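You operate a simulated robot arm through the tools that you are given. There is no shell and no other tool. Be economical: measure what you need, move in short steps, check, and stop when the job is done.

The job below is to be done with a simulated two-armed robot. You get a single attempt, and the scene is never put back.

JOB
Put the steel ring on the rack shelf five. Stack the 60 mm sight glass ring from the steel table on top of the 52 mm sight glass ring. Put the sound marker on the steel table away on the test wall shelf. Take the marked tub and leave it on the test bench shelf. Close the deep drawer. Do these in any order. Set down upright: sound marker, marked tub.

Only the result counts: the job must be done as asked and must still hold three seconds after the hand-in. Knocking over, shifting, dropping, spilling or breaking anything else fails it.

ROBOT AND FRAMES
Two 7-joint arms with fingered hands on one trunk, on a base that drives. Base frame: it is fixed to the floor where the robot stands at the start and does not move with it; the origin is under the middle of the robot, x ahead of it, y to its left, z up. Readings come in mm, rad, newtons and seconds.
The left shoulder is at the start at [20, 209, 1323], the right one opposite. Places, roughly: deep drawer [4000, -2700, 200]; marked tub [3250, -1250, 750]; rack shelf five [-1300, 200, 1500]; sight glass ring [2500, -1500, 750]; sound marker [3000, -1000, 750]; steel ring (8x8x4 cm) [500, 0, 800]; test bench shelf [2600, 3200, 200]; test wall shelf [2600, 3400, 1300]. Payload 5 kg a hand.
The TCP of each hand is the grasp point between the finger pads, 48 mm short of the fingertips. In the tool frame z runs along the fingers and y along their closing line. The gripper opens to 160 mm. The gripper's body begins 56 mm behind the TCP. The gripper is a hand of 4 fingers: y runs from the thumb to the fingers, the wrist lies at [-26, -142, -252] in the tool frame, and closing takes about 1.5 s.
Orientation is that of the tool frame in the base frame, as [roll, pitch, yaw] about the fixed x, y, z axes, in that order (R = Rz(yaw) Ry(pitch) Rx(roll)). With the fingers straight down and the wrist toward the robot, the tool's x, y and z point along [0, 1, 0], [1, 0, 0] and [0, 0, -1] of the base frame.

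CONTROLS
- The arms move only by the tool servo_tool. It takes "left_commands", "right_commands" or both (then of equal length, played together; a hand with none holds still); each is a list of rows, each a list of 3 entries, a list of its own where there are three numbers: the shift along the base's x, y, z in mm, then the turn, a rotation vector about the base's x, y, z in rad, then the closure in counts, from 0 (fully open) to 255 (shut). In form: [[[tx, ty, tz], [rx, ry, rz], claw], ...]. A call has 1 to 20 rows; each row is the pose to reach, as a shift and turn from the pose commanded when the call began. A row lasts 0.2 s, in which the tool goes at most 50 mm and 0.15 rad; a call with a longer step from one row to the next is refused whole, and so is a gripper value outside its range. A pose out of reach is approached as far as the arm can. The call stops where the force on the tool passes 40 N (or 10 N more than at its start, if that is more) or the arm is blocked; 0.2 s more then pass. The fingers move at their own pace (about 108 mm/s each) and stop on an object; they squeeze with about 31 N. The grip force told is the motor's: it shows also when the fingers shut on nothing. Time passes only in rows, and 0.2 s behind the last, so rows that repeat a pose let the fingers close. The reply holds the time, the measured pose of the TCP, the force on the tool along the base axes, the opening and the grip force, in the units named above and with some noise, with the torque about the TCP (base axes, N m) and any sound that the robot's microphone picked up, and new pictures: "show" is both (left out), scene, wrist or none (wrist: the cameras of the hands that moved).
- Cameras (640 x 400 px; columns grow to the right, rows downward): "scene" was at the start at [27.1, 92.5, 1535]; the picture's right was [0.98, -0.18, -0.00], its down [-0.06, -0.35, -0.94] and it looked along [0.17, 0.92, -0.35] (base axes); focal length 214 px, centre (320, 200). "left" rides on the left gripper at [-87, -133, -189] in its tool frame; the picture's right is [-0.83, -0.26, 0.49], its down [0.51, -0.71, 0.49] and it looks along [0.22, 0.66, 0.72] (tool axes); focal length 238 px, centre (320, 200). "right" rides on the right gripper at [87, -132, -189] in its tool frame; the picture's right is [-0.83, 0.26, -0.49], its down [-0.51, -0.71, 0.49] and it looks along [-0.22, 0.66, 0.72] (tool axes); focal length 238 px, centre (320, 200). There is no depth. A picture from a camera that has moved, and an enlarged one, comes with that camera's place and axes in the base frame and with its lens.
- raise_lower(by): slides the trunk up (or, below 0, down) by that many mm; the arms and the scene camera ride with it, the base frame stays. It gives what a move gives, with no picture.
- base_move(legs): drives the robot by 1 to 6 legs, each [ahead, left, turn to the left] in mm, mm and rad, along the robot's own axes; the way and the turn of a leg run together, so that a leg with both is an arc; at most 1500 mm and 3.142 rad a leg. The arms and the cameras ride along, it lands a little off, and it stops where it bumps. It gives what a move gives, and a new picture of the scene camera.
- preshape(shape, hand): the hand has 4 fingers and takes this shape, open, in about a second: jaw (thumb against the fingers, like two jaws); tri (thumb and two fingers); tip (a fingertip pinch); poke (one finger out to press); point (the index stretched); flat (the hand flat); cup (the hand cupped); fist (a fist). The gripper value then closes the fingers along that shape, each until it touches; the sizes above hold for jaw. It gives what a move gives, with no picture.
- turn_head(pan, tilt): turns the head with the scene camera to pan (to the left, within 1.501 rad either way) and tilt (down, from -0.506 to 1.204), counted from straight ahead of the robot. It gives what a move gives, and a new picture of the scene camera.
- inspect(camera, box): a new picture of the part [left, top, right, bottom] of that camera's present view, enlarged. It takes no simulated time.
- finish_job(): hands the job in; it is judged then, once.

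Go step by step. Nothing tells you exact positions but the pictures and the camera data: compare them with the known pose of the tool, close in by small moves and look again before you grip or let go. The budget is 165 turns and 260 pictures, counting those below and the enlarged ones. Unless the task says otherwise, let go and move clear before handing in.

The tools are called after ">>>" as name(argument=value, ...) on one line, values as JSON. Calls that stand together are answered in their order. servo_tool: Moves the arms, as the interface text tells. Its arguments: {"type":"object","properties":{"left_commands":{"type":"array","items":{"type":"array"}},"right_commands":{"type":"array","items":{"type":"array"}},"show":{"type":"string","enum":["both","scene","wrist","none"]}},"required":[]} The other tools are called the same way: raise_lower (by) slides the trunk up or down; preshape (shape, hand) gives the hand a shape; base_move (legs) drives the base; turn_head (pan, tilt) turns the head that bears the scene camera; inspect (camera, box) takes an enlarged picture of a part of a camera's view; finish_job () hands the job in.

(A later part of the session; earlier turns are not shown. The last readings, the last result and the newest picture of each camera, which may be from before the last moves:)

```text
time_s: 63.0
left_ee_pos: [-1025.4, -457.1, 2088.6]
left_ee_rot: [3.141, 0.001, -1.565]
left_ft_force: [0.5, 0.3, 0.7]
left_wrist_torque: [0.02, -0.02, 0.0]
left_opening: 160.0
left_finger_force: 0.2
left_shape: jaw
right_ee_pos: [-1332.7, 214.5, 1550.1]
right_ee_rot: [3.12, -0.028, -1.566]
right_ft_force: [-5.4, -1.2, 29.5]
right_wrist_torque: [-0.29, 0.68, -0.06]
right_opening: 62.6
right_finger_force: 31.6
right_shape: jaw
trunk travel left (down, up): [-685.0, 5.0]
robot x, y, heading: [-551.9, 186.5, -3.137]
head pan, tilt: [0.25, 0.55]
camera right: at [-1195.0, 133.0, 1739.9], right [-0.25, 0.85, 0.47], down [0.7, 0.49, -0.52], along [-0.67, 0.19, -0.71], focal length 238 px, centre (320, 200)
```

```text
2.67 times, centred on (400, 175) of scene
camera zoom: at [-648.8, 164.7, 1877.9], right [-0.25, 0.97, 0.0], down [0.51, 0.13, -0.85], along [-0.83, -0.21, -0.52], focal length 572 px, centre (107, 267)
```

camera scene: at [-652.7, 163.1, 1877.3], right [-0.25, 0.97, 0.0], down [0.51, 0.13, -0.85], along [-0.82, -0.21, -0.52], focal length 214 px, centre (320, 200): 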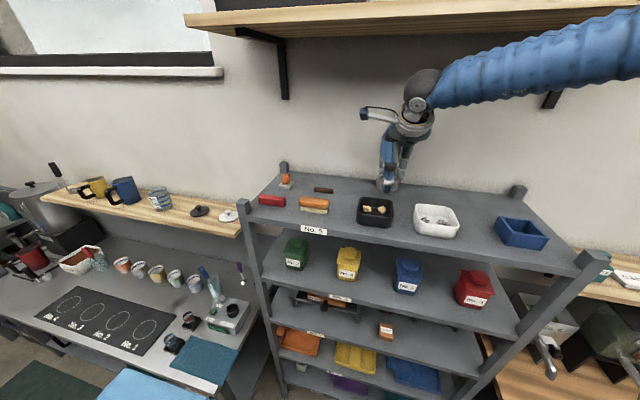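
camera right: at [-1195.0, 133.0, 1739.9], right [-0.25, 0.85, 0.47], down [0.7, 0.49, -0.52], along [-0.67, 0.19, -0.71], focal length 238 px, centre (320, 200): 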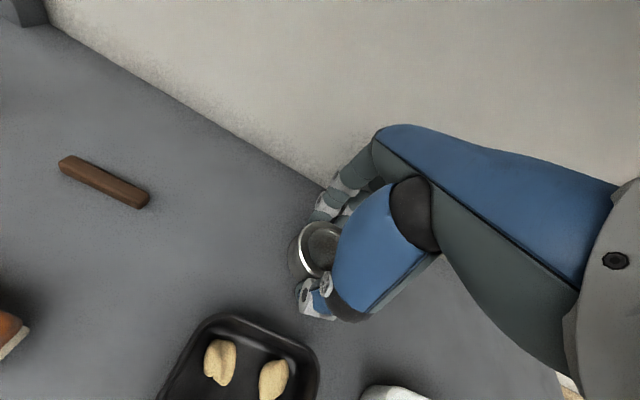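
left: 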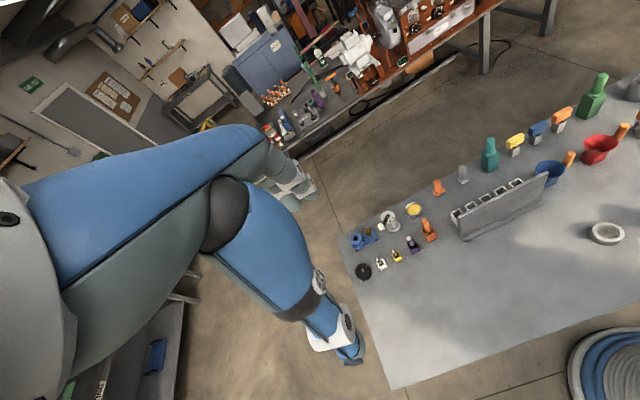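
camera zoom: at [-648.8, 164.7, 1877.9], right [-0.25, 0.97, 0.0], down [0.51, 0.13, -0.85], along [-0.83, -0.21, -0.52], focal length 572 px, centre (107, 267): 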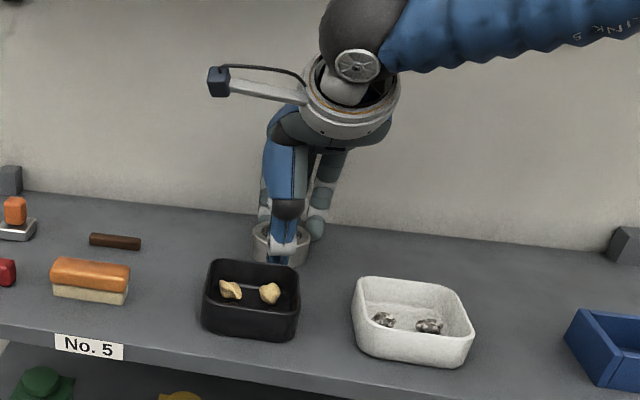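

The ring stands on the shelf. I relax the pressure and open the fingers modestly, then rise.

>>> servo_tool(right_commands=[[[0, 0, 6], [0, 0, 0], 255], [[0, 0, 6], [0, 0, 0], 140], [[0, 0, 6], [0, 0, 0], 100], [[0, 0, 6], [0, 0, 0], 90], [[0, 0, 6], [0, 0, 0], 90]], show="wrist")

>>> inspect(camera="scene", box=[300, 100, 500, 250])

```text
time_s: 64.2
left_ee_pos: [-1027.5, -457.9, 2087.1]
left_ee_rot: [3.14, 0.001, -1.566]
left_ft_force: [0.0, 0.1, 0.5]
left_wrist_torque: [0.0, 0.02, 0.0]
left_opening: 159.9
left_finger_force: 0.1
left_shape: jaw
right_ee_pos: [-1331.5, 214.7, 1550.7]
right_ee_rot: [3.132, -0.024, -1.565]
right_ft_force: [-1.1, 0.8, 5.5]
right_wrist_torque: [-0.02, -0.17, -0.02]
right_opening: 101.7
right_finger_force: 0.0
right_shape: jaw
trunk travel left (down, up): [-685.0, 5.0]
robot x, y, heading: [-557.0, 188.0, -3.14]
head pan, tilt: [0.25, 0.55]
camera right: at [-1195.7, 133.0, 1740.1], right [-0.26, 0.84, 0.47], down [0.7, 0.5, -0.51], along [-0.66, 0.2, -0.72], focal length 238 px, centre (320, 200)
```

right: 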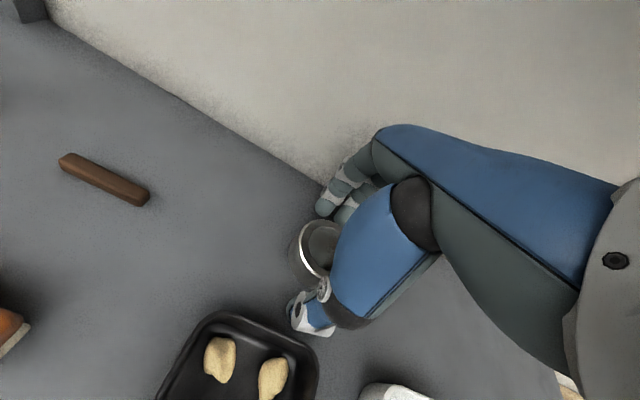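

```text
2.67 times, centred on (400, 175) of scene
camera zoom: at [-650.5, 164.7, 1877.4], right [-0.25, 0.97, 0.0], down [0.51, 0.13, -0.85], along [-0.83, -0.21, -0.52], focal length 572 px, centre (107, 267)
```

zoom: 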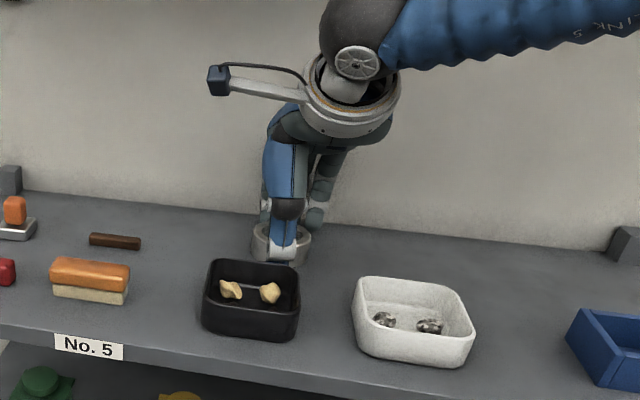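

The ring is free of the fingers. I rise straight up and check.

>>> servo_tool(right_commands=[[[0, 0, 10], [0, 0, 0], 90], [[0, 0, 30], [0, 0, 0], 85], [[0, 0, 60], [0, 0, 0], 80], [[0, 0, 100], [0, 0, 0], 80], [[20, 0, 130], [0, 0, 0], 80], [[60, 0, 140], [0, 0, 0], 80], [[110, 0, 140], [0, 0, 0], 80], [[160, 0, 140], [0, 0, 0], 80], [[210, 0, 140], [0, 0, 0], 80], [[260, 0, 140], [0, 0, 0], 0]], show="none")

>>> inspect(camera="scene", box=[300, 100, 500, 250])

```text
time_s: 65.6
left_ee_pos: [-1029.0, -456.1, 2087.9]
left_ee_rot: [-3.141, 0.0, -1.566]
left_ft_force: [0.2, -0.8, 0.2]
left_wrist_torque: [0.07, 0.12, 0.03]
left_opening: 159.7
left_finger_force: 0.0
left_shape: jaw
right_ee_pos: [-1290.2, 218.9, 1673.9]
right_ee_rot: [-3.135, -0.018, -1.568]
right_ft_force: [0.5, 0.2, 1.6]
right_wrist_torque: [0.03, 0.0, 0.01]
right_opening: 109.8
right_finger_force: 0.1
right_shape: jaw
trunk travel left (down, up): [-685.0, 5.0]
robot x, y, heading: [-554.6, 182.7, -3.135]
head pan, tilt: [0.25, 0.55]
stopped in row 6 (right hand): the force on the tool passed its limit (the readings are from after the stop); the commanded pose is now the measured one
```

```text
2.67 times, centred on (400, 175) of scene
camera zoom: at [-652.0, 165.5, 1878.1], right [-0.25, 0.97, 0.0], down [0.51, 0.13, -0.85], along [-0.83, -0.21, -0.52], focal length 572 px, centre (107, 267)
```

zoom: 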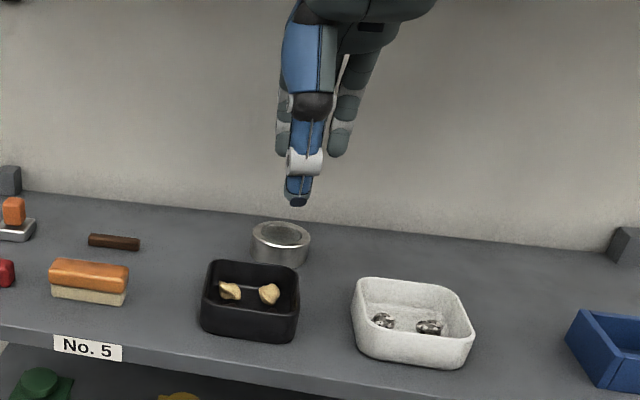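

The ring stands well. The hand touched something on the way out; I look.

>>> turn_head(pan=0, tilt=0.1)

```text
time_s: 66.5
left_ee_pos: [-1021.2, -458.7, 2089.1]
left_ee_rot: [3.14, 0.002, -1.565]
left_ft_force: [1.5, -0.8, 1.0]
left_wrist_torque: [0.0, 0.24, 0.03]
left_opening: 159.8
left_finger_force: 0.0
left_shape: jaw
right_ee_pos: [-1284.4, 215.2, 1674.5]
right_ee_rot: [-3.138, -0.015, -1.563]
right_ft_force: [1.8, -0.5, -0.2]
right_wrist_torque: [0.04, 0.12, -0.05]
right_opening: 109.7
right_finger_force: 0.0
right_shape: jaw
trunk travel left (down, up): [-685.0, 5.0]
robot x, y, heading: [-550.2, 187.8, -3.135]
head pan, tilt: [0.0, 0.099]
camera scene: at [-650.6, 186.1, 1919.4], right [-0.01, 1.0, 0.0], down [0.1, 0.0, -1.0], along [-1.0, -0.01, -0.1], focal length 214 px, centre (320, 200)
```

scene: 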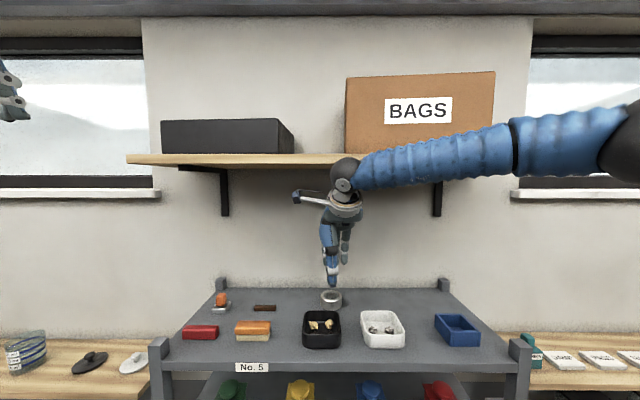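

The wrist brushed the shelf above's edge; nothing there has moved. I drop a little and pull straight back.

>>> servo_tool(right_commands=[[[0, 0, -25], [0, 0, 0], 80], [[5, 0, -45], [0, 0, 0], 80], [[40, 0, -45], [0, 0, 0], 80], [[80, 0, -45], [0, 0, 0], 80], [[125, 0, -45], [0, 0, 0], 80], [[170, 0, -45], [0, 0, 0], 80], [[215, 0, -45], [0, 0, 0], 80], [[260, 0, -45], [0, 0, 0], 80], [[305, 0, -45], [0, 0, 0], 0], [[350, 0, -45], [0, 0, 0], 0]], show="scene")

```text
time_s: 68.7
left_ee_pos: [-1024.9, -458.2, 2088.5]
left_ee_rot: [3.14, -0.002, -1.565]
left_ft_force: [1.9, -0.4, 0.7]
left_wrist_torque: [0.01, 0.16, 0.0]
left_opening: 159.7
left_finger_force: 0.2
left_shape: jaw
right_ee_pos: [-936.7, 217.6, 1628.7]
right_ee_rot: [-3.136, -0.013, -1.565]
right_ft_force: [1.4, 0.4, 0.0]
right_wrist_torque: [0.03, 0.14, -0.04]
right_opening: 159.9
right_finger_force: 0.0
right_shape: jaw
trunk travel left (down, up): [-685.0, 5.0]
robot x, y, heading: [-555.6, 184.5, -3.135]
head pan, tilt: [0.0, 0.099]
camera scene: at [-653.1, 186.3, 1919.3], right [0.0, 1.0, 0.0], down [0.1, 0.0, -1.0], along [-1.0, 0.0, -0.1], focal length 214 px, centre (320, 200)
```

scene: 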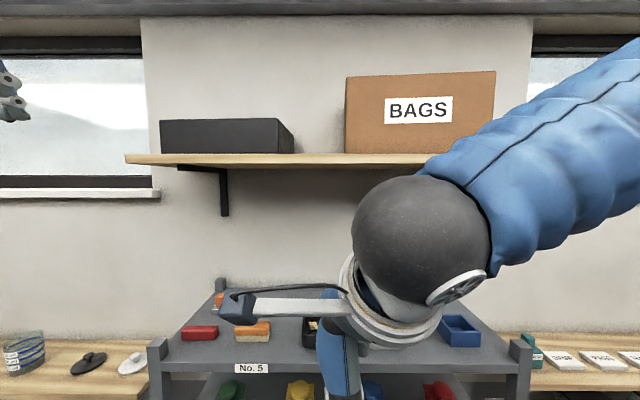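

The ring job is done. I lower the trunk, turn toward the room's right side and look for a path.

>>> base_move(legs=[[-250, 0, 0], [0, 0, 1.57], [0, 0, 0.5]])

>>> turn_head(pan=0, tilt=0.35)

>>> turn_head(pan=1.0, tilt=0.35)

```text
time_s: 75.7
left_ee_pos: [489.8, 76.0, 2087.3]
left_ee_rot: [-3.14, 0.0, 0.499]
left_ft_force: [-0.7, -0.9, -0.6]
left_wrist_torque: [0.04, -0.01, 0.02]
left_opening: 159.8
left_finger_force: 0.0
left_shape: jaw
right_ee_pos: [-146.7, -166.9, 1627.4]
right_ee_rot: [-3.134, -0.015, 0.499]
right_ft_force: [-0.2, -1.2, -0.2]
right_wrist_torque: [0.04, 0.0, -0.01]
right_opening: 159.8
right_finger_force: 0.2
right_shape: jaw
trunk travel left (down, up): [-685.0, 5.0]
robot x, y, heading: [-300.9, 190.1, -1.071]
head pan, tilt: [0.0, 0.099]
camera scene: at [-254.0, 97.6, 1919.1], right [-0.88, -0.48, 0.0], down [-0.05, 0.09, -0.99], along [0.48, -0.87, -0.1], focal length 214 px, centre (320, 200)
```

scene: 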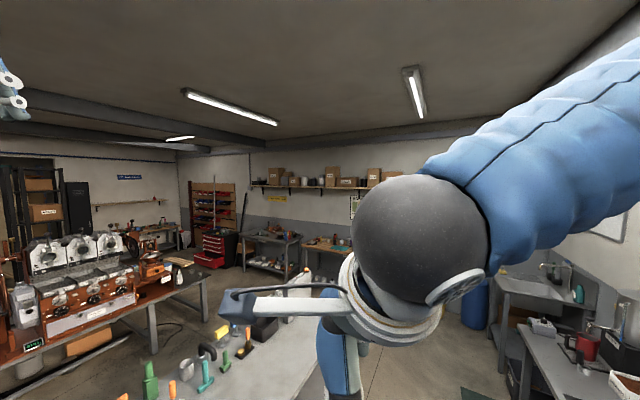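

```text
time_s: 76.5
left_ee_pos: [490.1, 77.6, 2087.4]
left_ee_rot: [-3.138, 0.0, 0.499]
left_ft_force: [0.6, 0.9, -0.4]
left_wrist_torque: [-0.02, 0.01, -0.03]
left_opening: 159.8
left_finger_force: 0.1
left_shape: jaw
right_ee_pos: [-146.7, -166.2, 1627.9]
right_ee_rot: [-3.134, -0.013, 0.497]
right_ft_force: [0.0, -0.9, -0.3]
right_wrist_torque: [0.0, 0.02, 0.03]
right_opening: 160.1
right_finger_force: 0.1
right_shape: jaw
trunk travel left (down, up): [-685.0, 5.0]
robot x, y, heading: [-301.0, 187.3, -1.072]
head pan, tilt: [0.0, 0.351]
camera scene: at [-252.6, 98.1, 1895.8], right [-0.88, -0.48, 0.0], down [-0.16, 0.3, -0.94], along [0.45, -0.82, -0.34], focal length 214 px, centre (320, 200)
```

scene: 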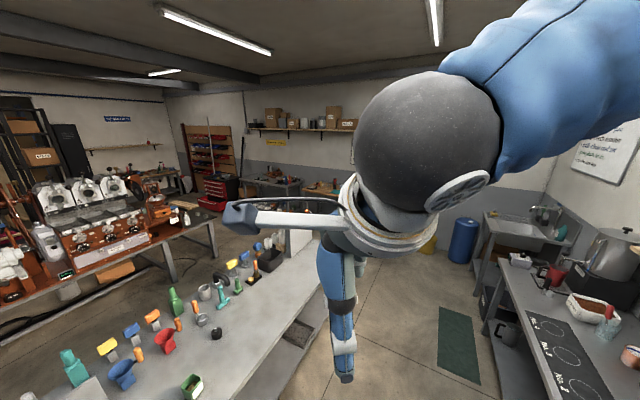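

```text
time_s: 77.8
left_ee_pos: [489.8, 76.1, 2088.0]
left_ee_rot: [-3.141, 0.0, 0.499]
left_ft_force: [0.7, 0.5, 0.1]
left_wrist_torque: [0.03, 0.02, 0.02]
left_opening: 159.7
left_finger_force: 0.0
left_shape: jaw
right_ee_pos: [-147.1, -165.0, 1627.6]
right_ee_rot: [-3.136, -0.015, 0.5]
right_ft_force: [0.0, 0.7, 0.1]
right_wrist_torque: [-0.03, -0.01, 0.01]
right_opening: 159.8
right_finger_force: 0.0
right_shape: jaw
trunk travel left (down, up): [-685.0, 5.0]
robot x, y, heading: [-304.5, 184.8, -1.07]
head pan, tilt: [1.0, 0.351]
camera scene: at [-204.5, 172.9, 1895.7], right [-0.07, -1.0, 0.0], down [-0.34, 0.02, -0.94], along [0.94, -0.07, -0.34], focal length 214 px, centre (320, 200)
```

scene: 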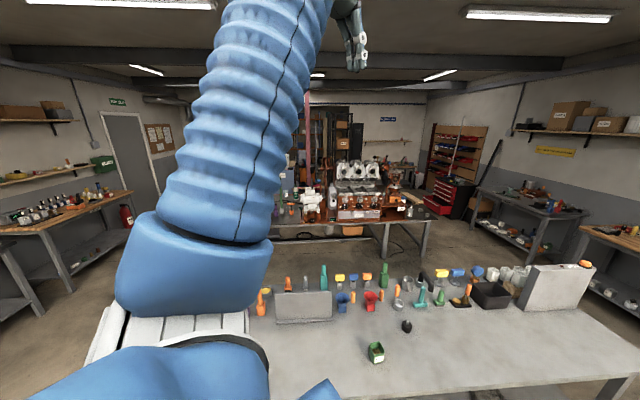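

The steel table and drawer seem to lie at the far right. I drive along the aisle on the right and look from there.

>>> base_move(legs=[[0, 0, -0.5], [1000, 100, 0], [950, 0, 0], [0, 0, 1.57], [1300, 0, 0]])

>>> raise_lower(by=-250)

>>> turn_head(pan=0.3, tilt=0.3)

```text
time_s: 98.9
left_ee_pos: [1581.8, -1124.0, 2088.1]
left_ee_rot: [-3.141, -0.002, 1.566]
left_ft_force: [-0.2, -0.4, -0.6]
left_wrist_torque: [-0.02, -0.01, 0.02]
left_opening: 159.9
left_finger_force: 0.1
left_shape: jaw
right_ee_pos: [1488.2, -1797.5, 1627.7]
right_ee_rot: [-3.134, -0.014, 1.566]
right_ft_force: [-0.6, 0.2, 0.1]
right_wrist_torque: [-0.02, -0.06, -0.01]
right_opening: 159.9
right_finger_force: 0.0
right_shape: jaw
trunk travel left (down, up): [-685.0, 5.0]
robot x, y, heading: [1101.5, -1763.5, -0.004]
head pan, tilt: [1.0, 0.351]
camera scene: at [1163.7, -1684.8, 1895.8], right [0.84, -0.54, 0.0], down [-0.19, -0.29, -0.94], along [0.51, 0.79, -0.34], focal length 214 px, centre (320, 200)
```

scene: 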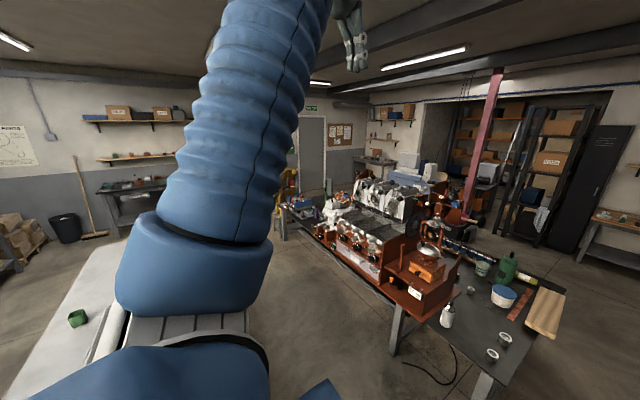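

```text
time_s: 101.5
left_ee_pos: [1583.5, -1124.0, 1837.5]
left_ee_rot: [-3.141, -0.001, 1.565]
left_ft_force: [0.2, -0.1, 0.2]
left_wrist_torque: [0.05, 0.02, 0.01]
left_opening: 160.0
left_finger_force: 0.0
left_shape: jaw
right_ee_pos: [1488.3, -1798.2, 1377.0]
right_ee_rot: [-3.134, -0.015, 1.565]
right_ft_force: [-0.5, -0.3, 0.0]
right_wrist_torque: [0.01, 0.01, 0.02]
right_opening: 159.9
right_finger_force: 0.1
right_shape: jaw
trunk travel left (down, up): [-435.0, 255.0]
robot x, y, heading: [1104.6, -1762.2, -0.005]
head pan, tilt: [1.0, 0.351]
```

```text
time_s: 102.5
left_ee_pos: [1582.4, -1123.8, 1836.5]
left_ee_rot: [3.14, -0.001, 1.565]
left_ft_force: [-0.1, 0.1, -0.4]
left_wrist_torque: [0.01, 0.01, -0.01]
left_opening: 160.0
left_finger_force: 0.0
left_shape: jaw
right_ee_pos: [1487.3, -1798.1, 1378.3]
right_ee_rot: [-3.135, -0.014, 1.566]
right_ft_force: [-0.6, 0.1, -0.3]
right_wrist_torque: [-0.01, 0.01, 0.04]
right_opening: 159.6
right_finger_force: 0.1
right_shape: jaw
trunk travel left (down, up): [-435.0, 255.0]
robot x, y, heading: [1102.8, -1763.2, -0.005]
head pan, tilt: [0.3, 0.3]
camera scene: at [1202.9, -1735.4, 1650.5], right [0.29, -0.96, 0.0], down [-0.28, -0.09, -0.96], along [0.91, 0.28, -0.3], focal length 214 px, centre (320, 200)
```

scene: 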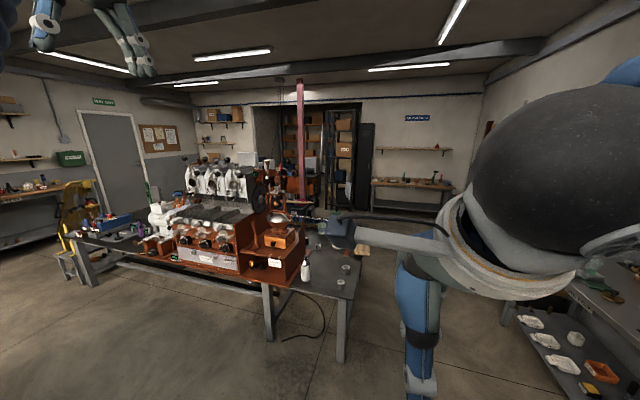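

The right end of the machine table carries two small rings and a tub. I enlarge it.

>>> inspect(camera="scene", box=[280, 200, 400, 300])

>>> turn_head(pan=-0.35, tilt=0.3)

```text
4.00 times, centred on (340, 250) of scene
camera zoom: at [1202.9, -1735.4, 1650.5], right [0.29, -0.96, 0.0], down [-0.28, -0.09, -0.96], along [0.91, 0.28, -0.3], focal length 858 px, centre (240, 0)
```

zoom: 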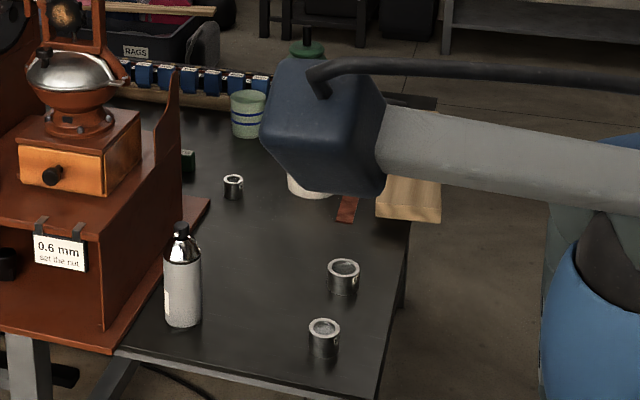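

```text
time_s: 103.6
left_ee_pos: [1583.8, -1123.4, 1836.7]
left_ee_rot: [-3.14, -0.001, 1.565]
left_ft_force: [0.2, 0.2, 0.2]
left_wrist_torque: [-0.04, -0.02, 0.03]
left_opening: 160.0
left_finger_force: 0.0
left_shape: jaw
right_ee_pos: [1487.5, -1796.8, 1376.9]
right_ee_rot: [-3.133, -0.015, 1.566]
right_ft_force: [-0.4, -0.2, 0.3]
right_wrist_torque: [0.02, 0.02, -0.01]
right_opening: 159.5
right_finger_force: 0.1
right_shape: jaw
trunk travel left (down, up): [-435.0, 255.0]
robot x, y, heading: [1103.5, -1762.9, -0.005]
head pan, tilt: [-0.351, 0.3]
camera scene: at [1201.2, -1795.1, 1650.5], right [-0.35, -0.94, 0.0], down [-0.28, 0.1, -0.96], along [0.9, -0.33, -0.3], focal length 214 px, centre (320, 200)
```

scene: 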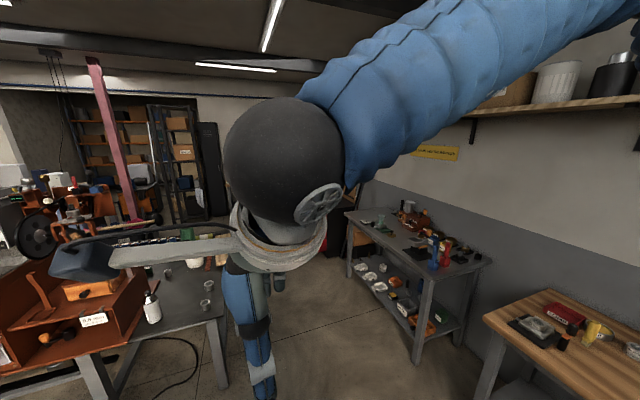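

The table's right end is reachable from its short side. I drive between it and the wall bench and face it.

>>> base_move(legs=[[700, -390, 0], [750, 0, 0], [0, 0, 1.57]])

>>> turn_head(pan=0, tilt=0.6)

```text
time_s: 115.3
left_ee_pos: [1920.3, -1669.9, 1837.9]
left_ee_rot: [-3.14, 0.001, 3.118]
left_ft_force: [0.1, -0.7, 0.7]
left_wrist_torque: [0.02, 0.03, -0.01]
left_opening: 159.9
left_finger_force: 0.0
left_shape: jaw
right_ee_pos: [2593.6, -1777.4, 1377.2]
right_ee_rot: [-3.134, -0.014, 3.12]
right_ft_force: [0.6, -0.4, 0.3]
right_wrist_torque: [0.01, -0.01, -0.01]
right_opening: 160.1
right_finger_force: 0.0
right_shape: jaw
trunk travel left (down, up): [-435.0, 255.0]
robot x, y, heading: [2550.2, -2163.8, 1.55]
head pan, tilt: [-0.351, 0.3]
camera scene: at [2586.2, -2063.7, 1650.5], right [0.93, -0.36, 0.0], down [-0.11, -0.28, -0.96], along [0.35, 0.89, -0.3], focal length 214 px, centre (320, 200)
```

scene: 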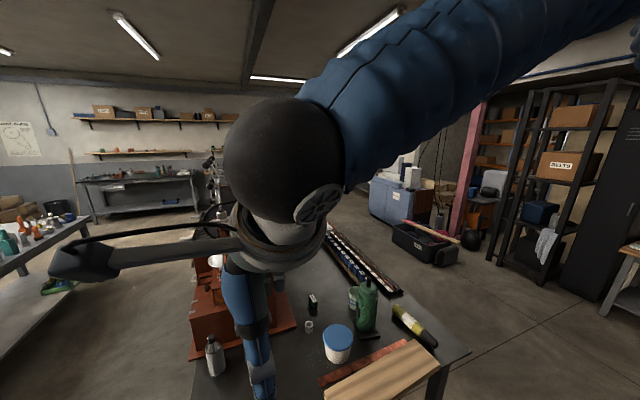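

```text
time_s: 116.2
left_ee_pos: [1920.3, -1670.8, 1836.9]
left_ee_rot: [-3.138, 0.0, 3.119]
left_ft_force: [-0.1, -1.0, 0.2]
left_wrist_torque: [-0.03, -0.01, 0.01]
left_opening: 159.7
left_finger_force: 0.0
left_shape: jaw
right_ee_pos: [2592.0, -1776.6, 1377.7]
right_ee_rot: [-3.133, -0.014, 3.121]
right_ft_force: [-0.1, -0.2, -0.3]
right_wrist_torque: [0.01, -0.03, -0.01]
right_opening: 160.0
right_finger_force: 0.1
right_shape: jaw
trunk travel left (down, up): [-435.0, 255.0]
robot x, y, heading: [2551.8, -2157.9, 1.551]
head pan, tilt: [0.0, 0.6]
camera scene: at [2554.3, -2062.3, 1623.0], right [1.0, -0.02, 0.0], down [-0.01, -0.56, -0.83], along [0.02, 0.83, -0.56], focal length 214 px, centre (320, 200)
```

scene: 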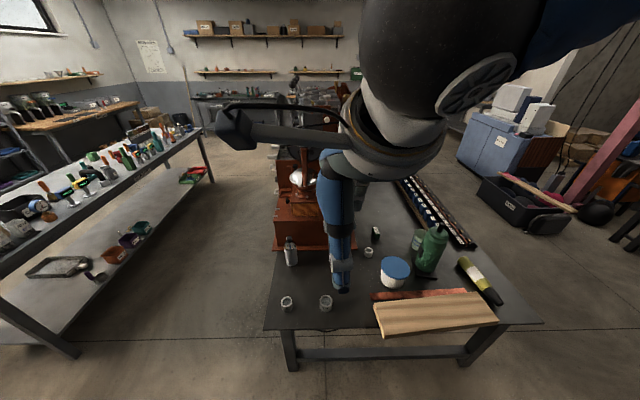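

The right arm blocks the view; I swing it aside to the right and up.

>>> servo_tool(right_commands=[[[45, 0, 20], [0, 0, 0], 0], [[90, 0, 40], [0, 0, 0], 0], [[135, 0, 60], [0, 0, 0], 0], [[180, 0, 80], [0, 0, 0], 0], [[225, 0, 100], [0, 0, 0], 0], [[270, 0, 120], [0, 0, 0], 0], [[315, 0, 140], [0, 0, 0], 0], [[360, 0, 160], [0, 0, 0], 0], [[405, 0, 180], [0, 0, 0], 0], [[450, 0, 200], [0, 0, 0], 0]], show="scene")

>>> inspect(camera="scene", box=[250, 200, 410, 330])

>>> inspect(camera="scene", box=[350, 170, 550, 340])

```text
time_s: 118.3
left_ee_pos: [1924.0, -1670.8, 1838.2]
left_ee_rot: [3.141, -0.001, 3.12]
left_ft_force: [0.2, -0.1, 0.1]
left_wrist_torque: [0.04, 0.14, -0.02]
left_opening: 160.0
left_finger_force: 0.1
left_shape: jaw
right_ee_pos: [3046.5, -1778.8, 1576.6]
right_ee_rot: [-3.133, -0.014, 3.12]
right_ft_force: [0.2, 1.0, 0.7]
right_wrist_torque: [-0.04, 0.15, 0.03]
right_opening: 160.2
right_finger_force: 0.1
right_shape: jaw
trunk travel left (down, up): [-435.0, 255.0]
robot x, y, heading: [2555.7, -2162.9, 1.549]
head pan, tilt: [0.0, 0.6]
camera scene: at [2556.6, -2062.6, 1623.0], right [1.0, -0.02, 0.0], down [-0.01, -0.56, -0.82], along [0.02, 0.82, -0.57], focal length 214 px, centre (320, 200)
```

scene: 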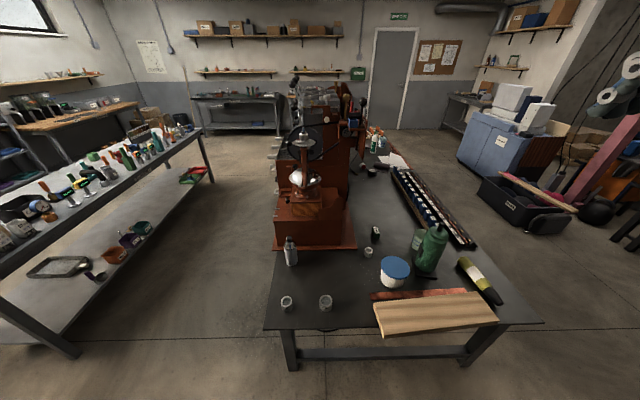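

```text
3.08 times, centred on (330, 265) of scene
camera zoom: at [2556.6, -2062.6, 1623.0], right [1.0, -0.02, 0.0], down [-0.01, -0.56, -0.82], along [0.02, 0.82, -0.57], focal length 660 px, centre (289, 0)
```

zoom: 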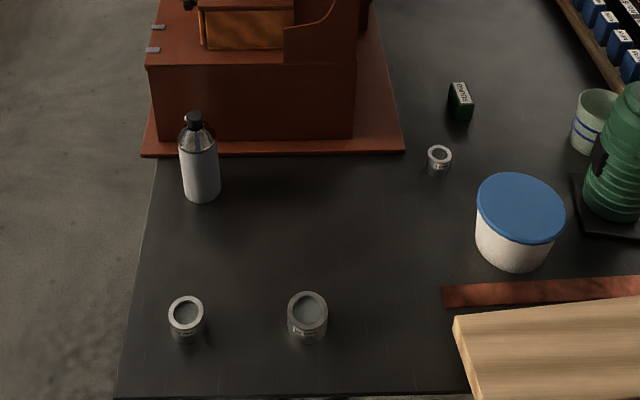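

```text
2.35 times, centred on (450, 255) of scene
camera zoom: at [2556.6, -2062.6, 1623.0], right [1.0, -0.02, 0.0], down [-0.01, -0.56, -0.82], along [0.02, 0.82, -0.57], focal length 505 px, centre (14, 71)
```

zoom: 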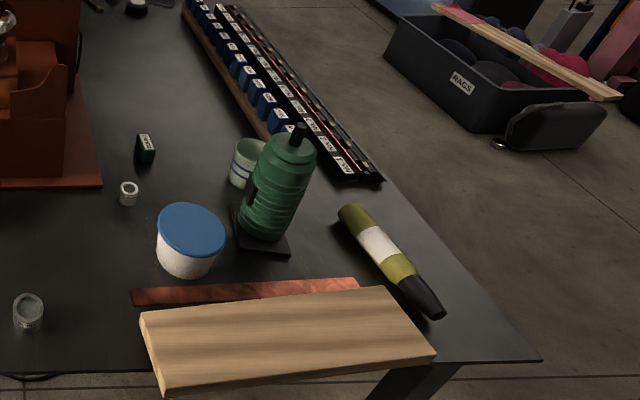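

I zoom harder on each object to read labels and identify the marker, tub and ring sizes.

>>> inspect(camera="scene", box=[355, 220, 395, 262])

>>> inspect(camera="scene", box=[275, 290, 345, 330])

>>> inspect(camera="scene", box=[375, 210, 455, 290])

>>> inspect(camera="scene", box=[360, 120, 440, 210])

```text
9.52 times, centred on (375, 241) of scene
camera zoom: at [2556.6, -2062.6, 1623.0], right [1.0, -0.02, 0.0], down [-0.01, -0.56, -0.82], along [0.02, 0.82, -0.57], focal length 2043 px, centre (-204, -190)
```

zoom: 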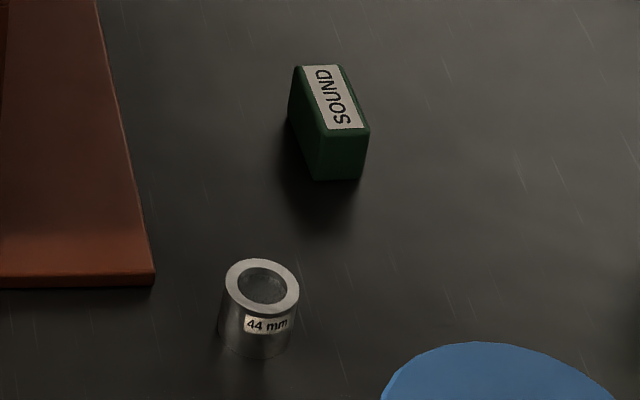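

```text
9.14 times, centred on (310, 310) of scene
camera zoom: at [2556.6, -2062.6, 1623.0], right [1.0, -0.02, 0.0], down [-0.01, -0.56, -0.82], along [0.02, 0.82, -0.57], focal length 1961 px, centre (411, -806)
```

zoom: 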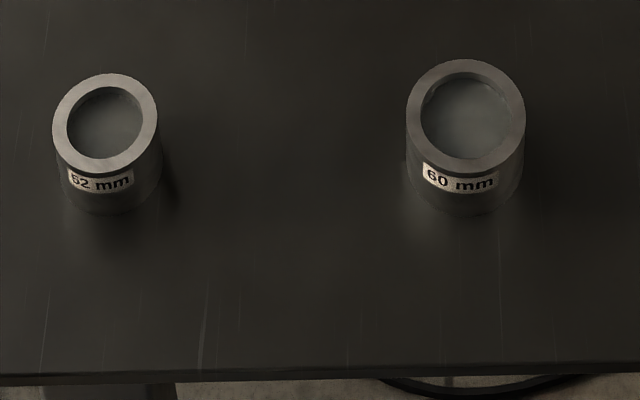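

```text
5.00 times, centred on (415, 250) of scene
camera zoom: at [2556.6, -2062.6, 1623.0], right [1.0, -0.02, 0.0], down [-0.01, -0.56, -0.82], along [0.02, 0.82, -0.57], focal length 1072 px, centre (-155, -50)
```

zoom: 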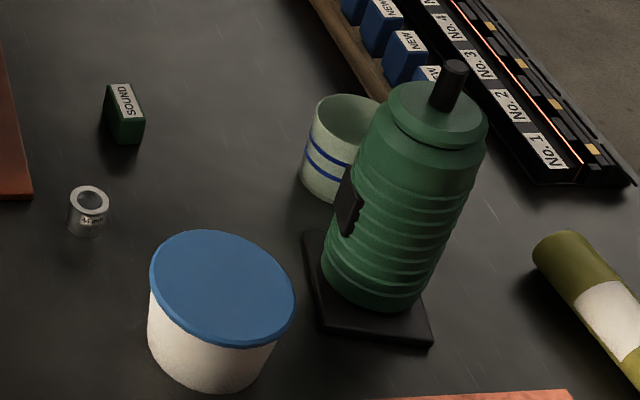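

```text
4.44 times, centred on (400, 165) of scene
camera zoom: at [2556.6, -2062.6, 1623.0], right [1.0, -0.02, 0.0], down [-0.01, -0.56, -0.82], along [0.02, 0.82, -0.57], focal length 953 px, centre (-36, 356)
```

zoom: 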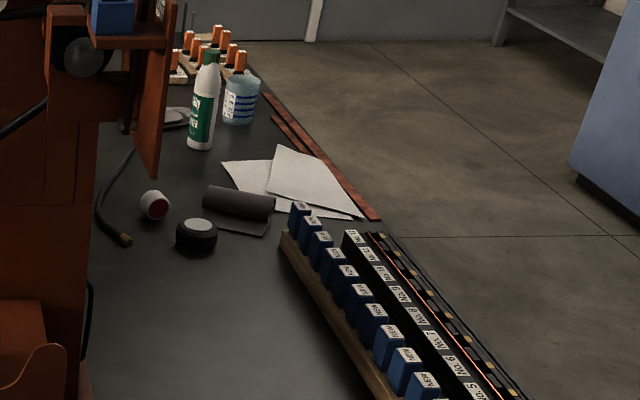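

Labels are clear: the SOUND block, 44/52/60 mm rings, and the blue-banded cup is the marked tub. The steel table is at z about 648; the 60 mm ring is at about (2598, -1513) and the 52 mm ring at (2419, -1513). I lower the trunk and bring the right hand above the 60 mm ring.

>>> raise_lower(by=-220)

>>> servo_tool(right_commands=[[[-41, 24, -10], [0, 0, 0], 0], [[-82, 48, -20], [0, 0, 0], 0], [[-123, 72, -30], [0, 0, 0], 0], [[-164, 97, -40], [0, 0, 0], 0], [[-205, 121, -50], [0, 0, 0], 0], [[-246, 145, -60], [0, 0, 0], 0], [[-287, 170, -70], [0, 0, 0], 0], [[-328, 194, -80], [0, 0, 0], 0], [[-369, 218, -90], [0, 0, 0], 0], [[-410, 242, -100], [0, 0, 0], 0], [[-448, 266, -115], [0, 0, 0], 0], [[-448, 266, -165], [0, 0, 0], 0], [[-448, 266, -215], [0, 0, 0], 0], [[-448, 266, -265], [0, 0, 0], 0], [[-448, 266, -315], [0, 0, 0], 0], [[-448, 266, -365], [0, 0, 0], 0], [[-448, 266, -415], [0, 0, 0], 0], [[-448, 266, -455], [0, 0, 0], 0], [[-448, 266, -455], [0, 0, 0], 0]])

```text
time_s: 120.7
left_ee_pos: [1920.2, -1671.7, 1617.5]
left_ee_rot: [-3.141, 0.001, 3.119]
left_ft_force: [-0.9, -0.2, 0.1]
left_wrist_torque: [0.03, 0.0, -0.01]
left_opening: 160.0
left_finger_force: 0.1
left_shape: jaw
right_ee_pos: [3044.4, -1778.1, 1357.9]
right_ee_rot: [-3.134, -0.013, 3.12]
right_ft_force: [-0.6, -0.5, 0.5]
right_wrist_torque: [-0.01, 0.0, -0.02]
right_opening: 159.8
right_finger_force: 0.0
right_shape: jaw
trunk travel left (down, up): [-215.0, 475.0]
robot x, y, heading: [2552.3, -2162.6, 1.551]
head pan, tilt: [0.0, 0.6]
```

```text
time_s: 124.7
left_ee_pos: [1920.9, -1670.4, 1617.4]
left_ee_rot: [-3.14, -0.002, 3.118]
left_ft_force: [1.3, 0.3, -0.2]
left_wrist_torque: [0.05, 0.05, 0.0]
left_opening: 159.8
left_finger_force: 0.0
left_shape: jaw
right_ee_pos: [2596.5, -1512.2, 904.4]
right_ee_rot: [-3.134, -0.014, 3.12]
right_ft_force: [-0.1, -0.3, 0.7]
right_wrist_torque: [0.03, 0.04, 0.0]
right_opening: 160.0
right_finger_force: 0.1
right_shape: jaw
trunk travel left (down, up): [-215.0, 475.0]
robot x, y, heading: [2550.5, -2159.3, 1.555]
head pan, tilt: [0.0, 0.6]
camera scene: at [2554.6, -2062.8, 1403.1], right [1.0, -0.02, 0.0], down [-0.01, -0.56, -0.83], along [0.02, 0.82, -0.56], focal length 214 px, centre (320, 200)
camera right: at [2509.8, -1642.8, 1095.0], right [0.85, 0.24, 0.47], down [0.48, -0.72, -0.49], along [0.22, 0.65, -0.73], focal length 238 px, centre (320, 200)
```

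scene: 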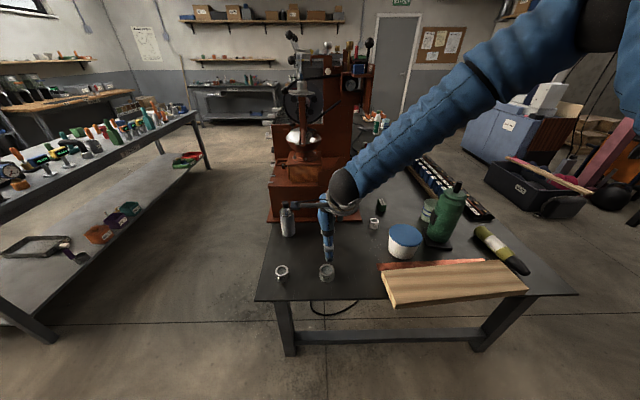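
right: 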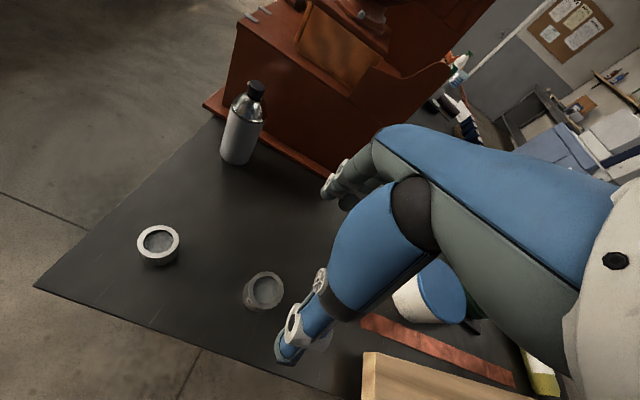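

The wrist view confirms the ring at (2594, -1512). I descend with the tips ending well above the table.

>>> servo_tool(right_commands=[[[-1, 0, -45], [0, 0, 0], 0], [[-2, 0, -90], [0, 0, 0], 0], [[-2, 0, -130], [0, 0, 0], 40], [[-2, 0, -165], [0, 0, 0], 60], [[-2, 0, -186], [0, 0, 0], 80], [[-2, 0, -188], [0, 0, 0], 80]])

>>> inspect(camera="scene", box=[260, 200, 400, 300])

```text
time_s: 126.1
left_ee_pos: [1921.4, -1669.7, 1616.8]
left_ee_rot: [-3.141, 0.0, 3.12]
left_ft_force: [-0.6, -0.3, -0.7]
left_wrist_torque: [0.03, -0.01, -0.03]
left_opening: 160.0
left_finger_force: 0.0
left_shape: jaw
right_ee_pos: [2594.1, -1512.4, 714.9]
right_ee_rot: [-3.135, -0.013, 3.119]
right_ft_force: [-0.5, 0.1, -0.6]
right_wrist_torque: [-0.01, -0.04, 0.01]
right_opening: 110.1
right_finger_force: 0.1
right_shape: jaw
trunk travel left (down, up): [-215.0, 475.0]
robot x, y, heading: [2552.2, -2164.9, 1.55]
head pan, tilt: [0.0, 0.6]
camera scene: at [2554.0, -2062.3, 1403.0], right [1.0, -0.02, 0.0], down [-0.01, -0.57, -0.82], along [0.02, 0.82, -0.57], focal length 214 px, centre (320, 200)
camera right: at [2506.8, -1641.8, 906.1], right [0.85, 0.24, 0.47], down [0.48, -0.72, -0.49], along [0.22, 0.65, -0.73], focal length 238 px, centre (320, 200)
```

scene: 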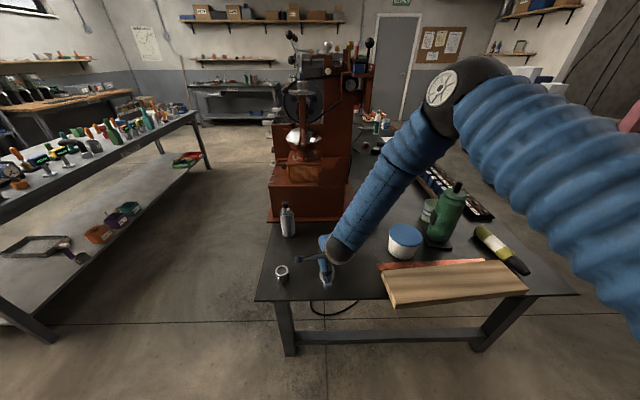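
right: 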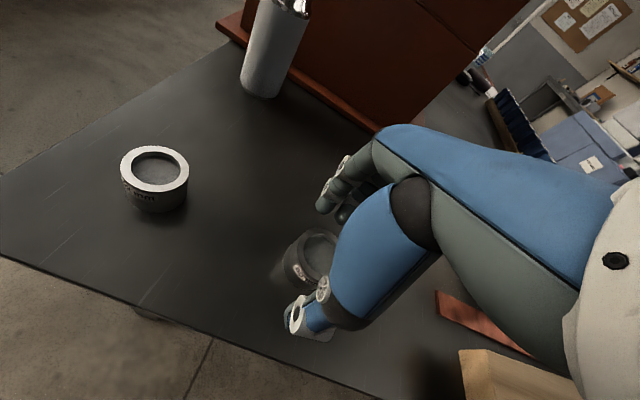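

```text
4.00 times, centred on (330, 250) of scene
camera zoom: at [2554.0, -2062.3, 1403.0], right [1.0, -0.02, 0.0], down [-0.01, -0.57, -0.82], along [0.02, 0.82, -0.57], focal length 858 px, centre (280, 0)
```

zoom: 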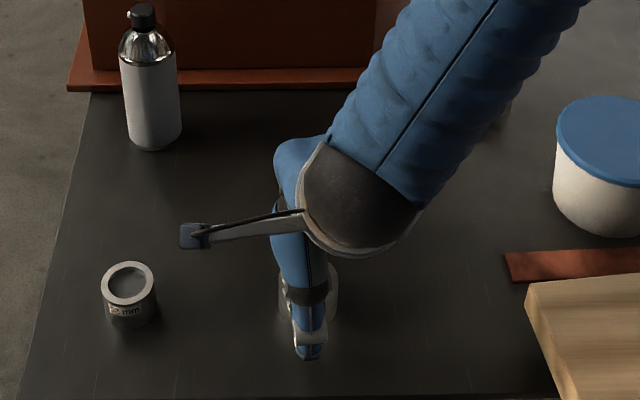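

The ring sits between thumb and fingers. I close on it.

>>> servo_tool(right_commands=[[[0, 0, 0], [0, 0, 0], 120], [[0, 0, 0], [0, 0, 0], 150], [[0, 0, 0], [0, 0, 0], 180], [[0, 0, 0], [0, 0, 0], 255], [[0, 0, 0], [0, 0, 0], 255], [[0, 0, 0], [0, 0, 0], 255]], show="wrist")

```text
time_s: 127.5
left_ee_pos: [1921.9, -1669.4, 1617.0]
left_ee_rot: [-3.14, -0.001, 3.118]
left_ft_force: [0.4, -0.1, -0.5]
left_wrist_torque: [0.0, 0.0, 0.02]
left_opening: 160.0
left_finger_force: 0.1
left_shape: jaw
right_ee_pos: [2593.4, -1512.0, 715.3]
right_ee_rot: [-3.133, -0.014, 3.12]
right_ft_force: [-1.2, -0.2, 0.0]
right_wrist_torque: [0.03, 0.04, 0.03]
right_opening: 50.1
right_finger_force: 31.3
right_shape: jaw
trunk travel left (down, up): [-215.0, 475.0]
robot x, y, heading: [2552.1, -2159.5, 1.552]
head pan, tilt: [0.0, 0.6]
camera right: at [2507.0, -1641.6, 906.3], right [0.85, 0.24, 0.47], down [0.48, -0.72, -0.49], along [0.22, 0.65, -0.73], focal length 238 px, centre (320, 200)
```

right: 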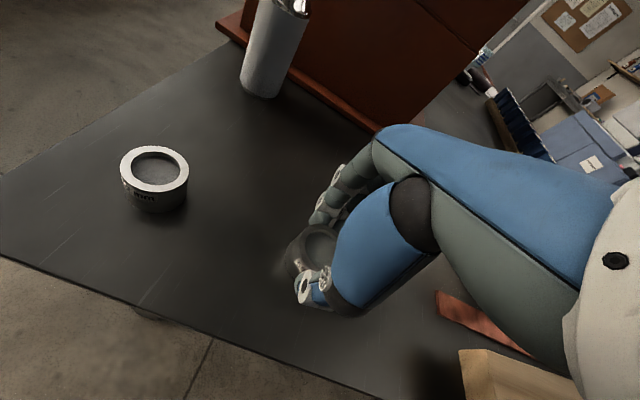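

Gripped. I lift it clear and check how it hangs.

>>> servo_tool(right_commands=[[[0, 0, 8], [0, 0, 0], 255], [[0, 0, 25], [0, 0, 0], 255], [[0, 0, 50], [0, 0, 0], 255], [[0, 0, 80], [0, 0, 0], 255], [[0, 0, 100], [0, 0, 0], 255], [[0, 0, 100], [0, 0, 0], 255]], show="wrist")

>>> inspect(camera="scene", box=[260, 200, 400, 300])

>>> inspect(camera="right", box=[90, 130, 370, 330])

```text
time_s: 128.9
left_ee_pos: [1921.3, -1669.1, 1617.3]
left_ee_rot: [-3.139, -0.001, 3.119]
left_ft_force: [0.5, 1.5, 0.1]
left_wrist_torque: [-0.02, 0.03, -0.03]
left_opening: 159.8
left_finger_force: 0.1
left_shape: jaw
right_ee_pos: [2595.0, -1512.3, 815.6]
right_ee_rot: [-3.135, -0.014, 3.121]
right_ft_force: [1.2, 0.4, -1.1]
right_wrist_torque: [-0.03, 0.02, 0.02]
right_opening: 50.1
right_finger_force: 30.9
right_shape: jaw
trunk travel left (down, up): [-215.0, 475.0]
robot x, y, heading: [2551.5, -2161.6, 1.55]
head pan, tilt: [0.0, 0.6]
camera right: at [2508.5, -1641.9, 1006.0], right [0.85, 0.24, 0.47], down [0.48, -0.72, -0.49], along [0.22, 0.65, -0.73], focal length 238 px, centre (320, 200)
```

right: 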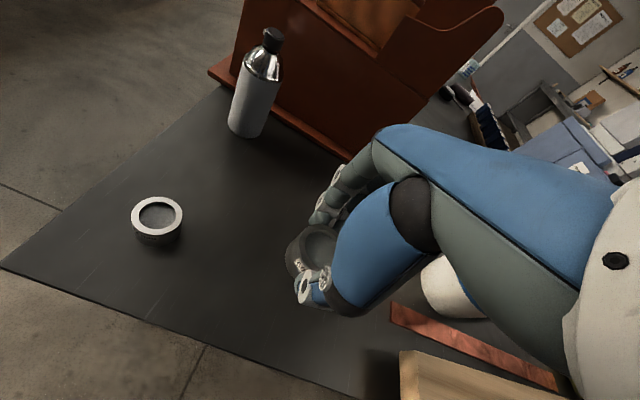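

```text
4.00 times, centred on (330, 250) of scene
camera zoom: at [2554.2, -2061.8, 1402.9], right [1.0, -0.02, 0.0], down [-0.01, -0.57, -0.82], along [0.02, 0.82, -0.57], focal length 858 px, centre (280, 0)
```

zoom: 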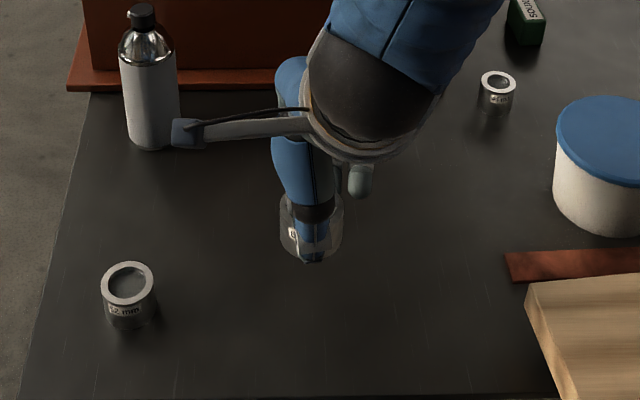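

```text
2.00 times, centred on (230, 230) of right
camera zoom: at [2508.5, -1641.9, 1006.0], right [0.85, 0.24, 0.47], down [0.48, -0.72, -0.49], along [0.22, 0.65, -0.73], focal length 477 px, centre (500, 140)
```

zoom: 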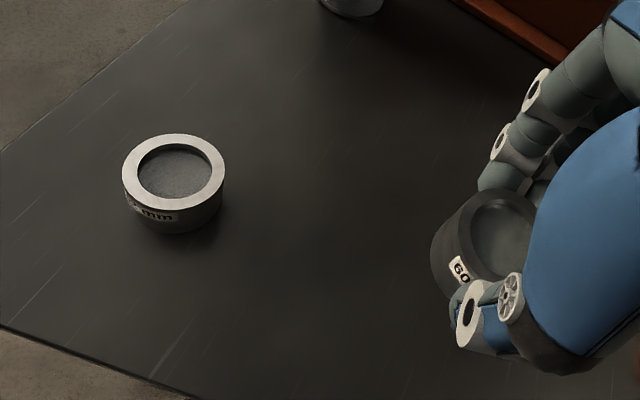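

The 60 mm ring hangs level. The 52 mm ring is 181 mm to the left; I move over it and lower to just above.

>>> servo_tool(right_commands=[[[-45, 0, 0], [0, 0, 0], 255], [[-90, 0, 0], [0, 0, 0], 255], [[-135, 0, 0], [0, 0, 0], 255], [[-170, 0, 0], [0, 0, 0], 255], [[-181, 0, 0], [0, 0, 0], 255], [[-181, 0, -15], [0, 0, 0], 255], [[-181, 0, -30], [0, 0, 0], 255], [[-181, 0, -40], [0, 0, 0], 255], [[-181, 0, -40], [0, 0, 0], 255]], show="wrist")

>>> inspect(camera="scene", box=[240, 220, 340, 300])

>>> inspect(camera="right", box=[230, 170, 390, 330])

```text
time_s: 130.9
left_ee_pos: [1921.5, -1670.7, 1617.8]
left_ee_rot: [-3.14, 0.0, 3.118]
left_ft_force: [0.6, -0.8, -0.4]
left_wrist_torque: [0.05, 0.01, 0.01]
left_opening: 160.2
left_finger_force: 0.1
left_shape: jaw
right_ee_pos: [2412.6, -1511.1, 774.0]
right_ee_rot: [-3.133, -0.014, 3.117]
right_ft_force: [0.3, -0.8, -1.3]
right_wrist_torque: [0.02, 0.02, -0.03]
right_opening: 49.9
right_finger_force: 30.7
right_shape: jaw
trunk travel left (down, up): [-215.0, 475.0]
robot x, y, heading: [2552.0, -2164.2, 1.547]
head pan, tilt: [0.0, 0.6]
camera right: at [2326.5, -1641.8, 966.2], right [0.85, 0.24, 0.47], down [0.48, -0.72, -0.49], along [0.22, 0.65, -0.73], focal length 238 px, centre (320, 200)
```

right: 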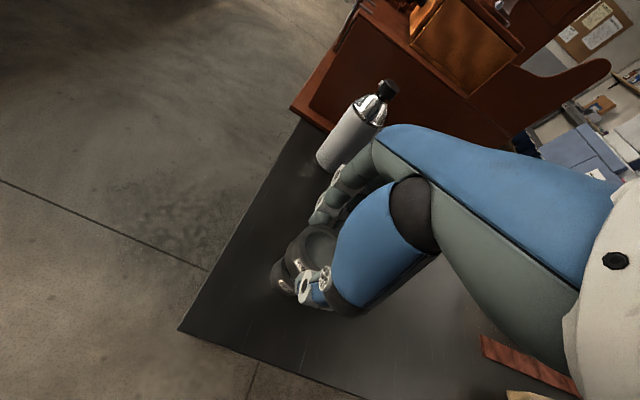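

```text
5.00 times, centred on (290, 260) of scene
camera zoom: at [2554.1, -2062.3, 1403.0], right [1.0, -0.02, 0.0], down [-0.01, -0.57, -0.82], along [0.02, 0.82, -0.57], focal length 1072 px, centre (470, -100)
```

zoom: 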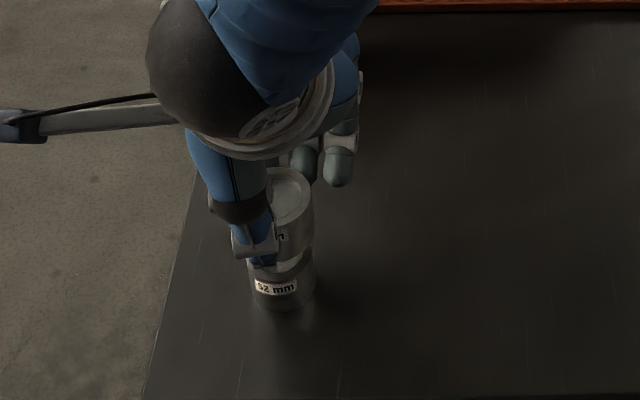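

```text
2.50 times, centred on (310, 250) of right
camera zoom: at [2326.5, -1641.8, 966.2], right [0.85, 0.24, 0.47], down [0.48, -0.72, -0.49], along [0.22, 0.65, -0.73], focal length 596 px, centre (345, 75)
```

zoom: 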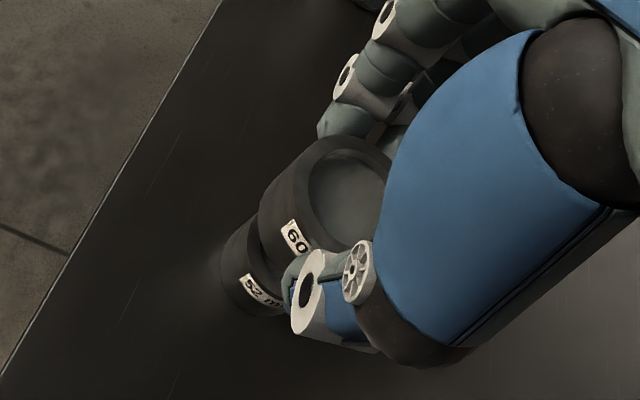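

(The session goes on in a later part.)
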